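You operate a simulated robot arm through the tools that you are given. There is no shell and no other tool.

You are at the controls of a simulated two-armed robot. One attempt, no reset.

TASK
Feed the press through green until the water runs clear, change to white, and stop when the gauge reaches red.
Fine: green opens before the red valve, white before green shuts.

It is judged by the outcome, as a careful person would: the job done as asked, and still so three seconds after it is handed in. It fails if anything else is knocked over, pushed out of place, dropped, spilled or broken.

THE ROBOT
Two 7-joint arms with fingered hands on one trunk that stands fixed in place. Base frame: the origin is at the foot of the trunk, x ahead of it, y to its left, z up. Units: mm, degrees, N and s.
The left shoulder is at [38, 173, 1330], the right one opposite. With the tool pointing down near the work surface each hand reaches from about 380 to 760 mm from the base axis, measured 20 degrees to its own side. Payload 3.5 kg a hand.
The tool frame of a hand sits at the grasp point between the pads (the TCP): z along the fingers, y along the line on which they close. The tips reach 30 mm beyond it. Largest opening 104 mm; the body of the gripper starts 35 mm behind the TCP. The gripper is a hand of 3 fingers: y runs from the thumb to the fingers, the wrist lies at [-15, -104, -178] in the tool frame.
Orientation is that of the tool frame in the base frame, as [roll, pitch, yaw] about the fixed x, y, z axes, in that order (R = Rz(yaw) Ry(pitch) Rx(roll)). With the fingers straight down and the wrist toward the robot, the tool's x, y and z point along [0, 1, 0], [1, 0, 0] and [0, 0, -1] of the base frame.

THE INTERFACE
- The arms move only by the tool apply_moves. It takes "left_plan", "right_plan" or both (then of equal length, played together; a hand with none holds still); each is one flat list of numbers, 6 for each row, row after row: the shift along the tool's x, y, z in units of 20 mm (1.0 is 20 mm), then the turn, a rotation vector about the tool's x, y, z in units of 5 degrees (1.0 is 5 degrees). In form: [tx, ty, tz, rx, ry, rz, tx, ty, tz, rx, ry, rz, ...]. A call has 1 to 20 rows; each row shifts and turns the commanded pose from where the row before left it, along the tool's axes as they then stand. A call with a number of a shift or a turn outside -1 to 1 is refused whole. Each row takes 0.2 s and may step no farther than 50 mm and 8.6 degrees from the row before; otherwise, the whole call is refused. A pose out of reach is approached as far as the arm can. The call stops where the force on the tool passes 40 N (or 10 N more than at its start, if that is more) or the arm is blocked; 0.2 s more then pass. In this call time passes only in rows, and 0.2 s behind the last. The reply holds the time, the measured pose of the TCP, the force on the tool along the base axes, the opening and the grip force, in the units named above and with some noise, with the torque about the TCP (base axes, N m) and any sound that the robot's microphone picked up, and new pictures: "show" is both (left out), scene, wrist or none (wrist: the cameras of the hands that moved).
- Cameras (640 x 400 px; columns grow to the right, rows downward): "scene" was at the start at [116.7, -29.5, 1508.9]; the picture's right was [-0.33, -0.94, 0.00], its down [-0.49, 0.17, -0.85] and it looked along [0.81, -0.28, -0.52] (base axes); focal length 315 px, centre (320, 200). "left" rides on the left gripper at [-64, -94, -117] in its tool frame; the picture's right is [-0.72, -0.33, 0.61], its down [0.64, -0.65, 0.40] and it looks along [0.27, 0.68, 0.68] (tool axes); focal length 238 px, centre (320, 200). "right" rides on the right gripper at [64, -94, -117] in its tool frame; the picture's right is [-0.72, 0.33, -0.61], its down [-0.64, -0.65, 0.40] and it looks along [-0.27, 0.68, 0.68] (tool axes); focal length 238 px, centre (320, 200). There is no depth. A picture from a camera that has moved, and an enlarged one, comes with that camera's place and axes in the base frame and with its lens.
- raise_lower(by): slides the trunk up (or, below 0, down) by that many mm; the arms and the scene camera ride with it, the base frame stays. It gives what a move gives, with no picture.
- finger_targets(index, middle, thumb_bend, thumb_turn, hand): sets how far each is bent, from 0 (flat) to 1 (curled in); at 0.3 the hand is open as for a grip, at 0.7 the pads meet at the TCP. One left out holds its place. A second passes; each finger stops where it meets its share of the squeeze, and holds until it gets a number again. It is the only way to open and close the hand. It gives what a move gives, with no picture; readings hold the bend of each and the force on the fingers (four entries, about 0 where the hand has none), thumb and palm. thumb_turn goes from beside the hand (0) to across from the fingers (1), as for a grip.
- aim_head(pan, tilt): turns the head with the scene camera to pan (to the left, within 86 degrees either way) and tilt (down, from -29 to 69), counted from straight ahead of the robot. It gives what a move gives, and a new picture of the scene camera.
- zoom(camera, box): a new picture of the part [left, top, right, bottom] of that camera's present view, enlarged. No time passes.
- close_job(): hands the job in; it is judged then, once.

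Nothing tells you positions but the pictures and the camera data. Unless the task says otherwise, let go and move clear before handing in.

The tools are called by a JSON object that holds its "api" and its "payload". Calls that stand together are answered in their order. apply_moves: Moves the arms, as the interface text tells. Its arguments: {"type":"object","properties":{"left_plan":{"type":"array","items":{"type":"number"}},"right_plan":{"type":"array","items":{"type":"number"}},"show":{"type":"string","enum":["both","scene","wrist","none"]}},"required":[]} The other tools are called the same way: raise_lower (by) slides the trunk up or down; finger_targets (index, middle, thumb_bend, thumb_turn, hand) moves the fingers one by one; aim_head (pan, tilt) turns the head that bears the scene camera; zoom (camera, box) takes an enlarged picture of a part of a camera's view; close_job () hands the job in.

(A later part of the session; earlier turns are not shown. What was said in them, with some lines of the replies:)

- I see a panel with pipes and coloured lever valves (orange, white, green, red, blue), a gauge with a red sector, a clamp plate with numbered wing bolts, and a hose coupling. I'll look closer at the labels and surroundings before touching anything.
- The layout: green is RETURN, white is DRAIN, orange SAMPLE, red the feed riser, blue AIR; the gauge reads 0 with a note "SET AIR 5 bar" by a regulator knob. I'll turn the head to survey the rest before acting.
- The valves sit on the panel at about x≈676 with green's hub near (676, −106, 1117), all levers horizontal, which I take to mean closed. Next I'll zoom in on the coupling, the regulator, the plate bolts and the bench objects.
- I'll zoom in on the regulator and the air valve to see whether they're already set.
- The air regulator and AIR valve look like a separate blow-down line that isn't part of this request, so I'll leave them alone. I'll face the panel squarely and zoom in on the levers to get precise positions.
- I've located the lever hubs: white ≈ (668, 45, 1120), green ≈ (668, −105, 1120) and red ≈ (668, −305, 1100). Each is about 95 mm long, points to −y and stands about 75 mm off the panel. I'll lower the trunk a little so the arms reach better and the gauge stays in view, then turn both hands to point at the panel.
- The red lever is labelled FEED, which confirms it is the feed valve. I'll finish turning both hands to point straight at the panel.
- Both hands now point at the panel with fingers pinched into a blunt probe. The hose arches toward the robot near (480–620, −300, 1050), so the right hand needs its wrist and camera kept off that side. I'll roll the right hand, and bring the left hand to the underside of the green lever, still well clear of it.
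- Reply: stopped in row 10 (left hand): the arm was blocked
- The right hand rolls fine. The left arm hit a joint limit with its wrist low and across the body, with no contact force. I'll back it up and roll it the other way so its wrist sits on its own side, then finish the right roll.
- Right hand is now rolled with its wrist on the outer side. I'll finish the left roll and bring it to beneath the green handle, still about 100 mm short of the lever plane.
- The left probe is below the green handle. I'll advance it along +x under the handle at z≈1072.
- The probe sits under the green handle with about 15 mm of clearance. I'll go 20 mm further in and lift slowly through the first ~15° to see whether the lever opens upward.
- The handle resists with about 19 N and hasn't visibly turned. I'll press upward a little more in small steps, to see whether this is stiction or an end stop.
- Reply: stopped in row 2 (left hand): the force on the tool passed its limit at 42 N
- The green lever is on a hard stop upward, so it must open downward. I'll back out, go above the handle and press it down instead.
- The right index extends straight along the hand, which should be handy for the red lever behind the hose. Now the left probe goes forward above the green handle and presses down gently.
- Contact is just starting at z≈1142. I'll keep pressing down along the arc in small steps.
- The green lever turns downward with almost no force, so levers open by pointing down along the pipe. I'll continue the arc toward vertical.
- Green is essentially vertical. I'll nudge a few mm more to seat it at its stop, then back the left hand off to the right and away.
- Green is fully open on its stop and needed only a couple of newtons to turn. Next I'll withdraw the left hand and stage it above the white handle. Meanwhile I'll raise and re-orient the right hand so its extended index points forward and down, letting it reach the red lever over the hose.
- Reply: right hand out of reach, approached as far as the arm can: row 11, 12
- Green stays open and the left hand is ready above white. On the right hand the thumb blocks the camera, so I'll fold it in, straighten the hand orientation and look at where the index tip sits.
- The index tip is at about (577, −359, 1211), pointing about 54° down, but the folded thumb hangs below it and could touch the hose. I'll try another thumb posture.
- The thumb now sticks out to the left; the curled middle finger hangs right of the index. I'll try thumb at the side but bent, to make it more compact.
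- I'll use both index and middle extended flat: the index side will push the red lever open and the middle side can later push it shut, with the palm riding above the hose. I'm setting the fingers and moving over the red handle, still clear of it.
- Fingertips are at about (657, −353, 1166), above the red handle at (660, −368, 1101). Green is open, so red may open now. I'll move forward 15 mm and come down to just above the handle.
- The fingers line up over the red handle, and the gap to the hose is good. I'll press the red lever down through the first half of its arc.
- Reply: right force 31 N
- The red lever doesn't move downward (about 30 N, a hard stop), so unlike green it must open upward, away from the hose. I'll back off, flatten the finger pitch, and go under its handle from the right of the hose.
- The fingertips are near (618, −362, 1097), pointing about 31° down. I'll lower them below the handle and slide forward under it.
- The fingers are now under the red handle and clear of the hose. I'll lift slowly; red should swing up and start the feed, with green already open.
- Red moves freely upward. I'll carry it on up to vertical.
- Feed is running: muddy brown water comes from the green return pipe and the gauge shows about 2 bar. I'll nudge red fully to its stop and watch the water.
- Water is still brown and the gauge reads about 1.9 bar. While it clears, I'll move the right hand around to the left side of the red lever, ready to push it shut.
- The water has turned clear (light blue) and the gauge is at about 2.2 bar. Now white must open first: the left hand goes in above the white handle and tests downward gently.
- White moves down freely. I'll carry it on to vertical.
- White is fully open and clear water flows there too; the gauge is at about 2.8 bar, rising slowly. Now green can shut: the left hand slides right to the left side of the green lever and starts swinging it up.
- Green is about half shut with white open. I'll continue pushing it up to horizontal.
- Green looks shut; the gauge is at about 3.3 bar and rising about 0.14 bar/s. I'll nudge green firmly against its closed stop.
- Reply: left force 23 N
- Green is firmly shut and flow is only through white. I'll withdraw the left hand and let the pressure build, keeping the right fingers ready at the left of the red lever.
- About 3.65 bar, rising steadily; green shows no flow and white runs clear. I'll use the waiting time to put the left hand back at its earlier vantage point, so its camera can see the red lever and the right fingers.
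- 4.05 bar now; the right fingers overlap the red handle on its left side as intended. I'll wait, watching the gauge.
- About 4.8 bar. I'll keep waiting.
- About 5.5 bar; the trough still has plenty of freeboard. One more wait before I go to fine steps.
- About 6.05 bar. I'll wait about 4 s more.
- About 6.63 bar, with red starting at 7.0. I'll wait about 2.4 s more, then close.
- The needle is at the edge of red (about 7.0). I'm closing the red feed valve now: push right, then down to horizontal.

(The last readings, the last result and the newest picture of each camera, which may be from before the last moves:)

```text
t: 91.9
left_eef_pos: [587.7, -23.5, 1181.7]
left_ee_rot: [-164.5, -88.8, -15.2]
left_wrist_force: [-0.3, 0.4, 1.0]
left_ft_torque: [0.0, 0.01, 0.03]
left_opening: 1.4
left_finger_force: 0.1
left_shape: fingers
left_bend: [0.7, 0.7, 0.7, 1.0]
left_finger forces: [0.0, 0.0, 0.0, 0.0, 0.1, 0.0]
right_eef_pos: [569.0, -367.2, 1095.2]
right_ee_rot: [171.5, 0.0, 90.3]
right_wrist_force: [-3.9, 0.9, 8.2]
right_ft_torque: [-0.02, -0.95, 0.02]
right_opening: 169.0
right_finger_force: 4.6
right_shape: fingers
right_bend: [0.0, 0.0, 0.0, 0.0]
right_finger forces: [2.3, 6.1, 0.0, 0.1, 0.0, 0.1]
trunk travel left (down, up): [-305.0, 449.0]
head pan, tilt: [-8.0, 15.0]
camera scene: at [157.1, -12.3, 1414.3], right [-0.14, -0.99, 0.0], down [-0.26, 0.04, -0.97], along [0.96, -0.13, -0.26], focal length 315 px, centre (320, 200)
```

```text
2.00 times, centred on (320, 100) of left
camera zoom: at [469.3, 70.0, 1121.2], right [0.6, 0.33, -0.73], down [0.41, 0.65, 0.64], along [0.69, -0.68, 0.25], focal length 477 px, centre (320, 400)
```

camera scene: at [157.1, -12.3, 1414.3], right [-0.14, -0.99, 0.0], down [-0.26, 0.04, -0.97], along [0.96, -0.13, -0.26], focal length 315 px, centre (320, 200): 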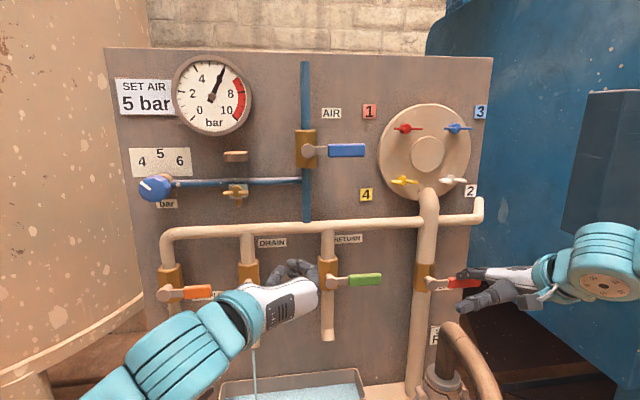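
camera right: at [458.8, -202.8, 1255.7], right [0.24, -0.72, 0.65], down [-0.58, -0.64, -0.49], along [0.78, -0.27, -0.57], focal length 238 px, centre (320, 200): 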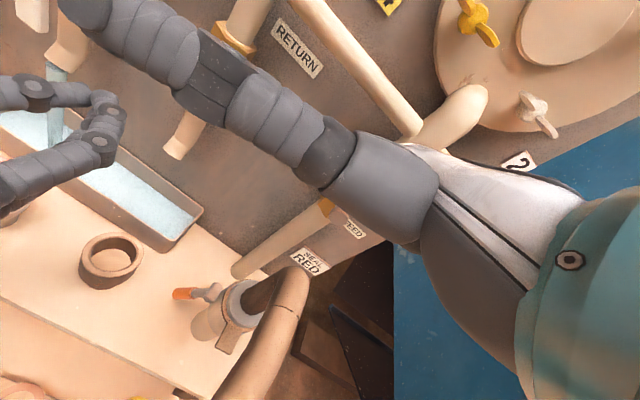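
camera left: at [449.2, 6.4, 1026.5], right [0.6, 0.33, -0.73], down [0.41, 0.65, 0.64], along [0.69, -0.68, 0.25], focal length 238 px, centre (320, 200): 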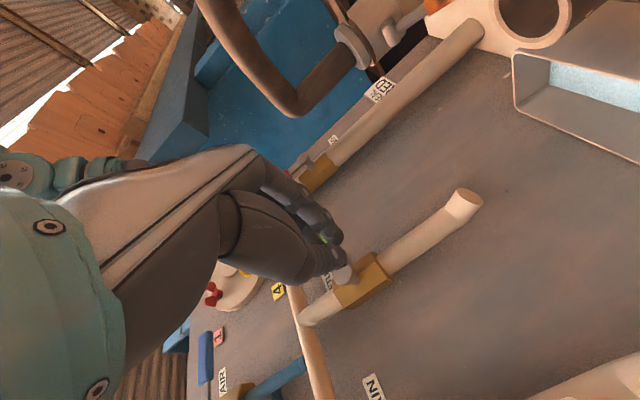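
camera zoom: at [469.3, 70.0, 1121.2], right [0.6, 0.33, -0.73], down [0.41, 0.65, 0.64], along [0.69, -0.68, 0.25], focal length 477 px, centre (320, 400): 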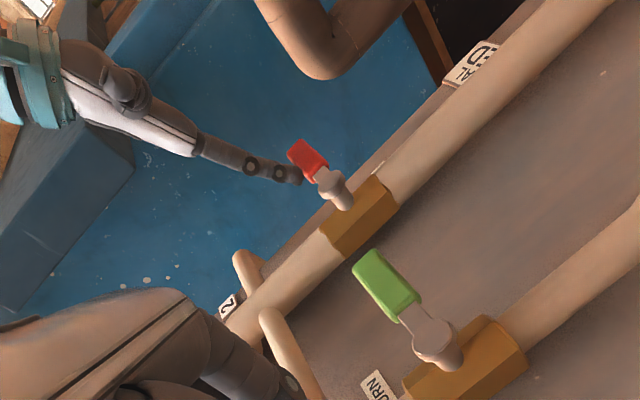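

Red is shut against its stop and the pressure is falling as flow dies out. I'm not sure the needle fully entered the red before the valve throttled, so I'll watch how the gauge decays.

{"api": "apply_moves", "payload": {"right_plan": [0, 0, 0, 0, 0, 0], "show": "scene"}}

{"api": "zoom", "payload": {"camera": "scene", "box": [170, 50, 250, 100]}}

{"api": "apply_moves", "payload": {"right_plan": [0, 0, 0, 0, 0, 0, 0, 0, 0, 0, 0, 0, 0, 0, 0, 0, 0, 0], "show": "scene"}}

{"api": "zoom", "payload": {"camera": "scene", "box": [170, 50, 250, 100]}}

{"api": "zoom", "payload": {"camera": "scene", "box": [200, 300, 440, 400]}}

```text
t: 92.3
left_eef_pos: [588.7, -23.7, 1182.0]
left_ee_rot: [-164.0, -88.9, -15.7]
left_wrist_force: [-1.5, -0.2, -0.6]
left_ft_torque: [-0.02, 0.03, 0.02]
left_opening: 1.6
left_finger_force: 0.1
left_shape: fingers
left_bend: [0.7, 0.7, 0.7, 1.0]
left_finger forces: [0.0, 0.0, 0.1, 0.0, 0.0, 0.0]
right_eef_pos: [570.1, -365.4, 1093.5]
right_ee_rot: [171.5, 0.0, 90.3]
right_wrist_force: [-4.9, 1.2, 8.8]
right_ft_torque: [-0.04, -1.03, 0.03]
right_opening: 168.8
right_finger_force: 4.9
right_shape: fingers
right_bend: [0.0, 0.0, 0.0, 0.0]
right_finger forces: [2.8, 6.5, 0.1, 0.0, 0.0, 0.0]
trunk travel left (down, up): [-305.0, 449.0]
head pan, tilt: [-8.0, 15.0]
camera scene: at [156.9, -12.1, 1414.3], right [-0.14, -0.99, 0.0], down [-0.26, 0.04, -0.97], along [0.96, -0.13, -0.26], focal length 315 px, centre (320, 200)
```

scene: 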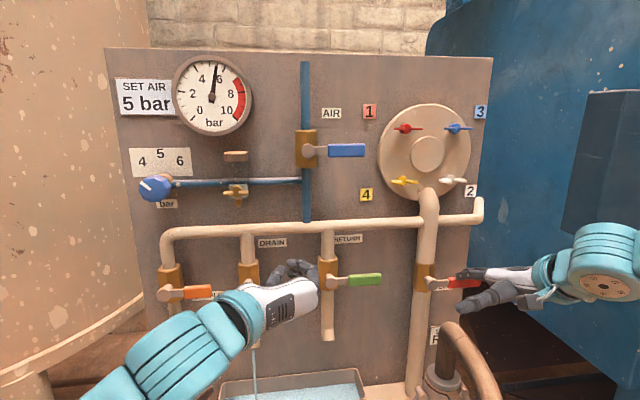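

```text
8.00 times, centred on (210, 75) of scene
camera zoom: at [156.9, -12.1, 1414.3], right [-0.14, -0.99, 0.0], down [-0.26, 0.04, -0.97], along [0.96, -0.13, -0.26], focal length 2522 px, centre (1200, 1200)
```

zoom: 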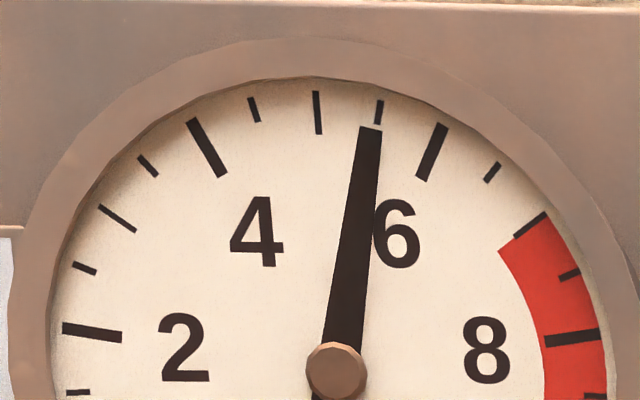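

```text
t: 93.1
left_eef_pos: [588.3, -23.0, 1181.7]
left_ee_rot: [-166.8, -88.7, -13.0]
left_wrist_force: [1.3, -0.2, -0.5]
left_ft_torque: [0.01, -0.02, -0.02]
left_opening: 1.5
left_finger_force: 0.0
left_shape: fingers
left_bend: [0.7, 0.7, 0.7, 1.0]
left_finger forces: [0.1, 0.1, 0.1, 0.0, 0.0, 0.0]
right_eef_pos: [568.5, -367.0, 1093.7]
right_ee_rot: [171.3, 0.0, 90.2]
right_wrist_force: [-4.3, -0.5, 9.1]
right_ft_torque: [-0.04, -1.1, 0.09]
right_opening: 169.1
right_finger_force: 5.4
right_shape: fingers
right_bend: [0.0, 0.0, 0.0, 0.0]
right_finger forces: [3.3, 6.8, 0.1, 0.1, 0.0, 0.0]
trunk travel left (down, up): [-305.0, 449.0]
head pan, tilt: [-8.0, 15.0]
camera scene: at [156.8, -12.1, 1414.3], right [-0.14, -0.99, 0.0], down [-0.25, 0.04, -0.97], along [0.96, -0.13, -0.26], focal length 315 px, centre (320, 200)
```

scene: 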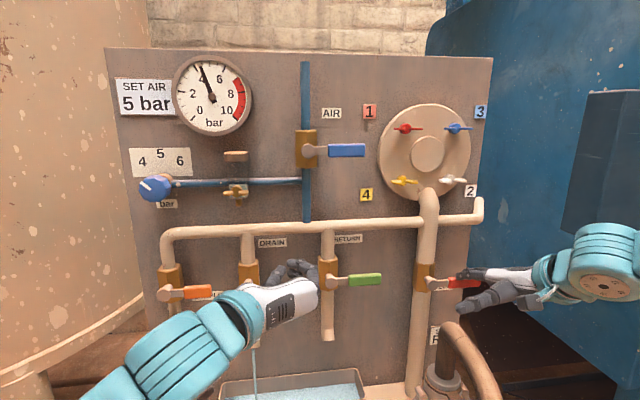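

```text
8.00 times, centred on (210, 75) of scene
camera zoom: at [156.8, -12.1, 1414.3], right [-0.14, -0.99, 0.0], down [-0.25, 0.04, -0.97], along [0.96, -0.13, -0.26], focal length 2522 px, centre (1200, 1200)
```

zoom: 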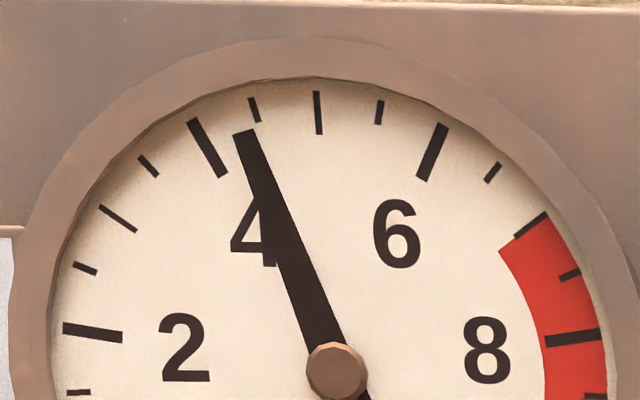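

```text
2.67 times, centred on (320, 350) of scene
camera zoom: at [156.8, -12.1, 1414.3], right [-0.14, -0.99, 0.0], down [-0.25, 0.04, -0.97], along [0.96, -0.13, -0.26], focal length 840 px, centre (320, -200)
```

zoom: 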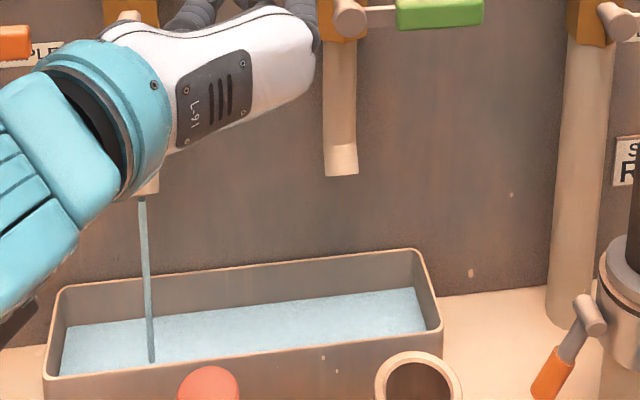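

From the decay curve (6.0 → 5.4 → 4.35 bar), the feed was cut off at about t=91.2 s, so the gauge peaked at about 7.2 bar, just inside red. Red is shut, green is shut and white is open. I'll lift the hands off and move them clear.

{"api": "apply_moves", "payload": {"left_plan": [0, 0, -1, 0, 0, 0, 0, 0, -1, 0, 0, 0, 0, 0, -1, 0, 0, 0, 0, 0, -1, 0, 0, 0, 0, 0, -1, 0, 0, 0, 0, 0, 0, 0, 0, 0, 0, 0, 0, 0, 0, 0, 0, 0, 0, 0, 0, 0], "right_plan": [0, 0.07, -0.495, 0, 0, 0, 0, 0.144, -0.99, 0, 0, 0, 0, -0.99, -0.144, 0, 0, 0, 0, -0.99, -0.144, 0, 0, 0, 0, -0.99, -0.144, 0, 0, 0, 0, -0.99, -0.144, 0, 0, 0, 0, -0.99, -0.144, 0, 0, 0, 0, 0, 0, 0, 0, 0], "show": "both"}}

{"api": "zoom", "payload": {"camera": "scene", "box": [130, 220, 510, 400]}}

```text
t: 94.9
left_eef_pos: [489.0, -23.3, 1183.4]
left_ee_rot: [-167.7, -88.7, -12.0]
left_wrist_force: [0.1, 0.0, 0.6]
left_ft_torque: [0.0, 0.01, -0.01]
left_opening: 1.5
left_finger_force: 0.0
left_shape: fingers
left_bend: [0.7, 0.7, 0.7, 1.0]
left_finger forces: [0.0, 0.0, 0.0, 0.0, 0.0, 0.0]
right_eef_pos: [470.0, -368.6, 1123.6]
right_ee_rot: [171.7, 0.0, 90.3]
right_wrist_force: [-0.2, 0.2, 0.0]
right_ft_torque: [-0.01, 0.01, 0.0]
right_opening: 168.1
right_finger_force: 0.0
right_shape: fingers
right_bend: [0.0, 0.0, 0.0, 0.0]
right_finger forces: [0.1, 0.0, 0.1, 0.1, 0.0, 0.0]
trunk travel left (down, up): [-305.0, 449.0]
head pan, tilt: [-8.0, 15.0]
camera scene: at [158.9, -12.6, 1413.9], right [-0.14, -0.99, 0.0], down [-0.26, 0.04, -0.97], along [0.96, -0.13, -0.26], focal length 315 px, centre (320, 200)
camera right: at [360.5, -305.2, 1225.9], right [0.24, -0.72, 0.65], down [-0.58, -0.64, -0.49], along [0.78, -0.27, -0.57], focal length 238 px, centre (320, 200)
camera left: at [370.0, 70.1, 1122.0], right [0.6, 0.33, -0.73], down [0.41, 0.65, 0.64], along [0.69, -0.68, 0.25], focal length 238 px, centre (320, 200)
```

scene: 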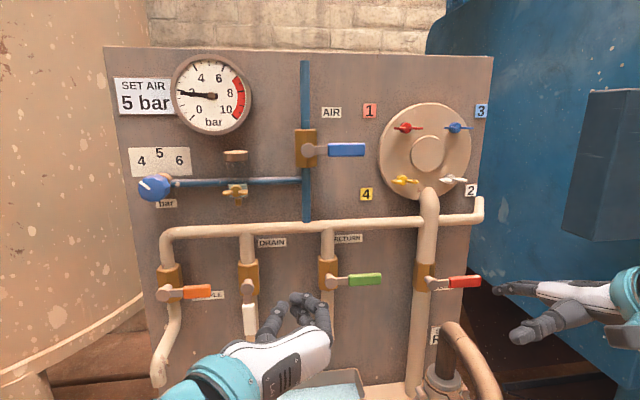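
right: 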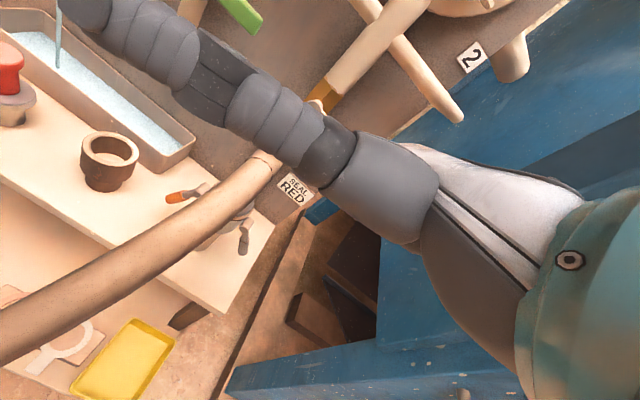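
left: 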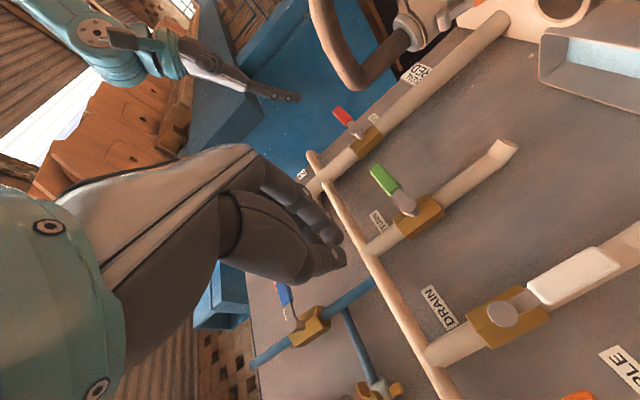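

```text
1.68 times, centred on (320, 310) of scene
camera zoom: at [158.9, -12.6, 1413.9], right [-0.14, -0.99, 0.0], down [-0.26, 0.04, -0.97], along [0.96, -0.13, -0.26], focal length 531 px, centre (320, 15)
```

zoom: 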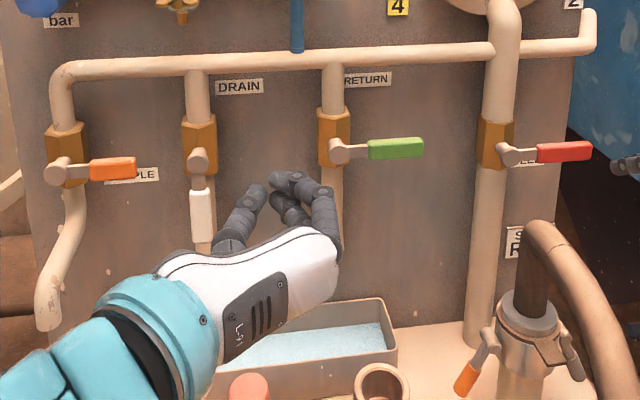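

Both hands are clear, red and green are horizontal (shut) and white is open; the pressure is bleeding off. I'll wait a few seconds to confirm the flow stops completely and nothing else changed.

{"api": "apply_moves", "payload": {"left_plan": [0, 0, -1, 0, 0, 0, 0, -1, 0, 0, 0, 0, 0, -1, 0, 0, 0, 0, 0, -1, 0, 0, 0, 0, 0, -1, 0, 0, 0, 0, 0, 0, 0, 0, 0, 0, 0, 0, 0, 0, 0, 0, 0, 0, 0, 0, 0, 0, 0, 0, 0, 0, 0, 0, 0, 0, 0, 0, 0, 0, 0, 0, 0, 0, 0, 0, 0, 0, 0, 0, 0, 0, 0, 0, 0, 0, 0, 0, 0, 0, 0, 0, 0, 0, 0, 0, 0, 0, 0, 0, 0, 0, 0, 0, 0, 0, 0, 0, 0, 0, 0, 0, 0, 0, 0, 0, 0, 0, 0, 0, 0, 0, 0, 0, 0, 0, 0, 0, 0, 0], "show": "scene"}}

{"api": "zoom", "payload": {"camera": "scene", "box": [130, 220, 510, 400]}}

{"api": "zoom", "payload": {"camera": "right", "box": [0, 0, 320, 200]}}

{"api": "aim_head", "payload": {"pan": -8, "tilt": 40}}

```text
t: 99.1
left_eef_pos: [471.4, 57.6, 1183.0]
left_ee_rot: [-167.7, -88.7, -12.1]
left_wrist_force: [-0.1, -0.4, 0.3]
left_ft_torque: [0.0, 0.01, -0.01]
left_opening: 1.4
left_finger_force: 0.0
left_shape: fingers
left_bend: [0.7, 0.7, 0.7, 1.0]
left_finger forces: [0.0, 0.0, 0.0, 0.1, 0.0, 0.0]
right_eef_pos: [470.1, -367.3, 1124.4]
right_ee_rot: [171.8, 0.0, 90.3]
right_wrist_force: [-0.6, -0.3, -0.6]
right_ft_torque: [0.01, -0.02, -0.01]
right_opening: 168.2
right_finger_force: 0.0
right_shape: fingers
right_bend: [0.0, 0.0, 0.0, 0.0]
right_finger forces: [0.0, 0.0, 0.1, 0.0, 0.0, 0.0]
trunk travel left (down, up): [-305.0, 449.0]
head pan, tilt: [-8.0, 15.0]
camera scene: at [158.7, -12.8, 1414.0], right [-0.14, -0.99, 0.0], down [-0.26, 0.04, -0.97], along [0.96, -0.13, -0.26], focal length 315 px, centre (320, 200)
```

scene: 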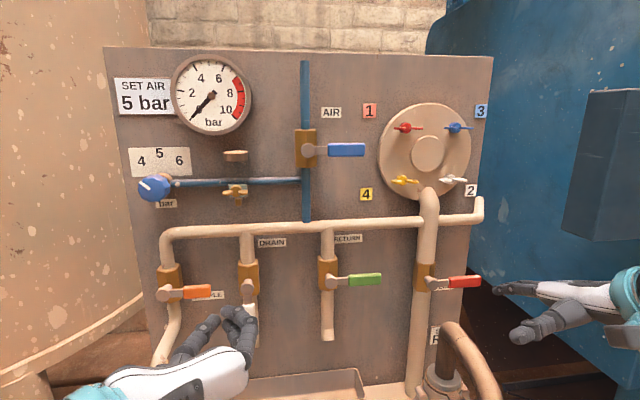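

```text
1.68 times, centred on (320, 310) of scene
camera zoom: at [158.7, -12.8, 1414.0], right [-0.14, -0.99, 0.0], down [-0.26, 0.04, -0.97], along [0.96, -0.13, -0.26], focal length 531 px, centre (320, 15)
```

zoom: 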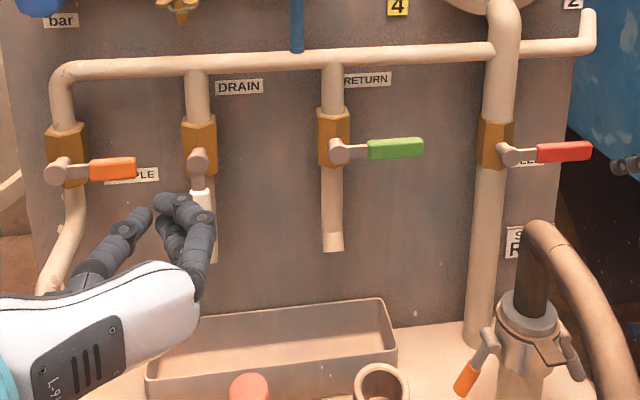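

```text
2.00 times, centred on (160, 100) of right
camera zoom: at [360.6, -305.4, 1225.9], right [0.24, -0.72, 0.65], down [-0.58, -0.64, -0.49], along [0.78, -0.27, -0.57], focal length 477 px, centre (640, 400)
```

zoom: 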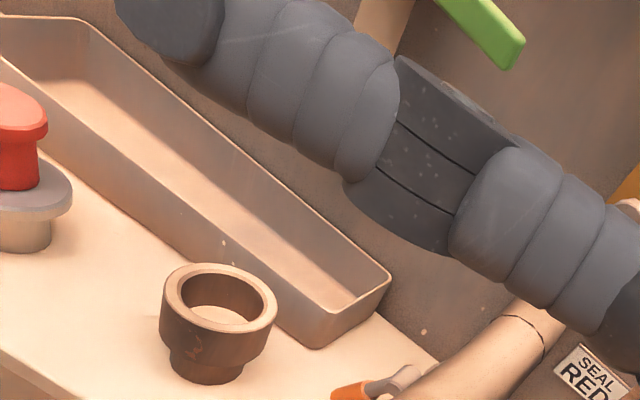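

```text
t: 100.0
left_eef_pos: [471.4, 56.9, 1183.4]
left_ee_rot: [-162.9, -88.8, -16.8]
left_wrist_force: [-0.2, -0.9, -0.4]
left_ft_torque: [-0.04, -0.01, -0.01]
left_opening: 1.4
left_finger_force: 0.1
left_shape: fingers
left_bend: [0.7, 0.7, 0.7, 1.0]
left_finger forces: [0.1, 0.0, 0.1, 0.0, 0.0, 0.0]
right_eef_pos: [471.2, -368.1, 1124.1]
right_ee_rot: [171.7, 0.0, 90.2]
right_wrist_force: [-0.3, 0.7, -0.6]
right_ft_torque: [-0.02, 0.03, -0.01]
right_opening: 168.3
right_finger_force: 0.1
right_shape: fingers
right_bend: [0.0, 0.0, 0.0, 0.0]
right_finger forces: [0.1, 0.0, 0.0, 0.0, 0.0, 0.0]
trunk travel left (down, up): [-305.0, 449.0]
head pan, tilt: [-8.0, 40.0]
camera scene: at [150.4, -11.6, 1374.5], right [-0.14, -0.99, 0.0], down [-0.64, 0.09, -0.77], along [0.76, -0.11, -0.64], focal length 315 px, centre (320, 200)
```

scene: 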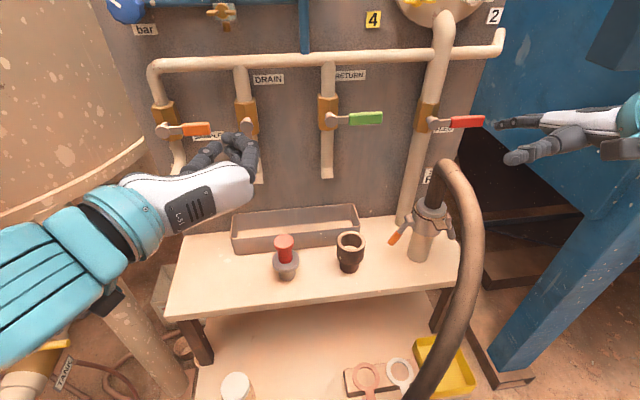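

The flow has stopped and the gauge is back at 0. Red and green are shut, white is open, everything on the bench is undisturbed and both hands are clear, so I'm handing the job in.

{"api": "close_job", "payload": {}}

```text
The job is handed in.
```

The press was fed through green until the water ran clear, changed over to white, and stopped by shutting the red feed valve as the gauge reached red. I didn't see the needle inside the red, though. My last reading before closing was about 6.9–7.0 bar, at the edge of red (7.0). From how the pressure fell afterwards, I estimate it peaked at about 7.2 bar.

- **Order:** green opened before red, and white was fully open before green was shut.
- **Valves now:** red and green are shut against their stops, and white is open.
- **Press now:** the gauge is back at 0 and the flow has stopped. The water went into the trough and I saw no spills.
- **Surroundings:** nothing on the bench was moved, the air line was left alone, and both hands are clear of the panel.

While finding which way the levers turn, I pressed green (about 42 N) and red (about 30 N) the wrong way against their stops. Neither moved, and both worked normally afterwards.
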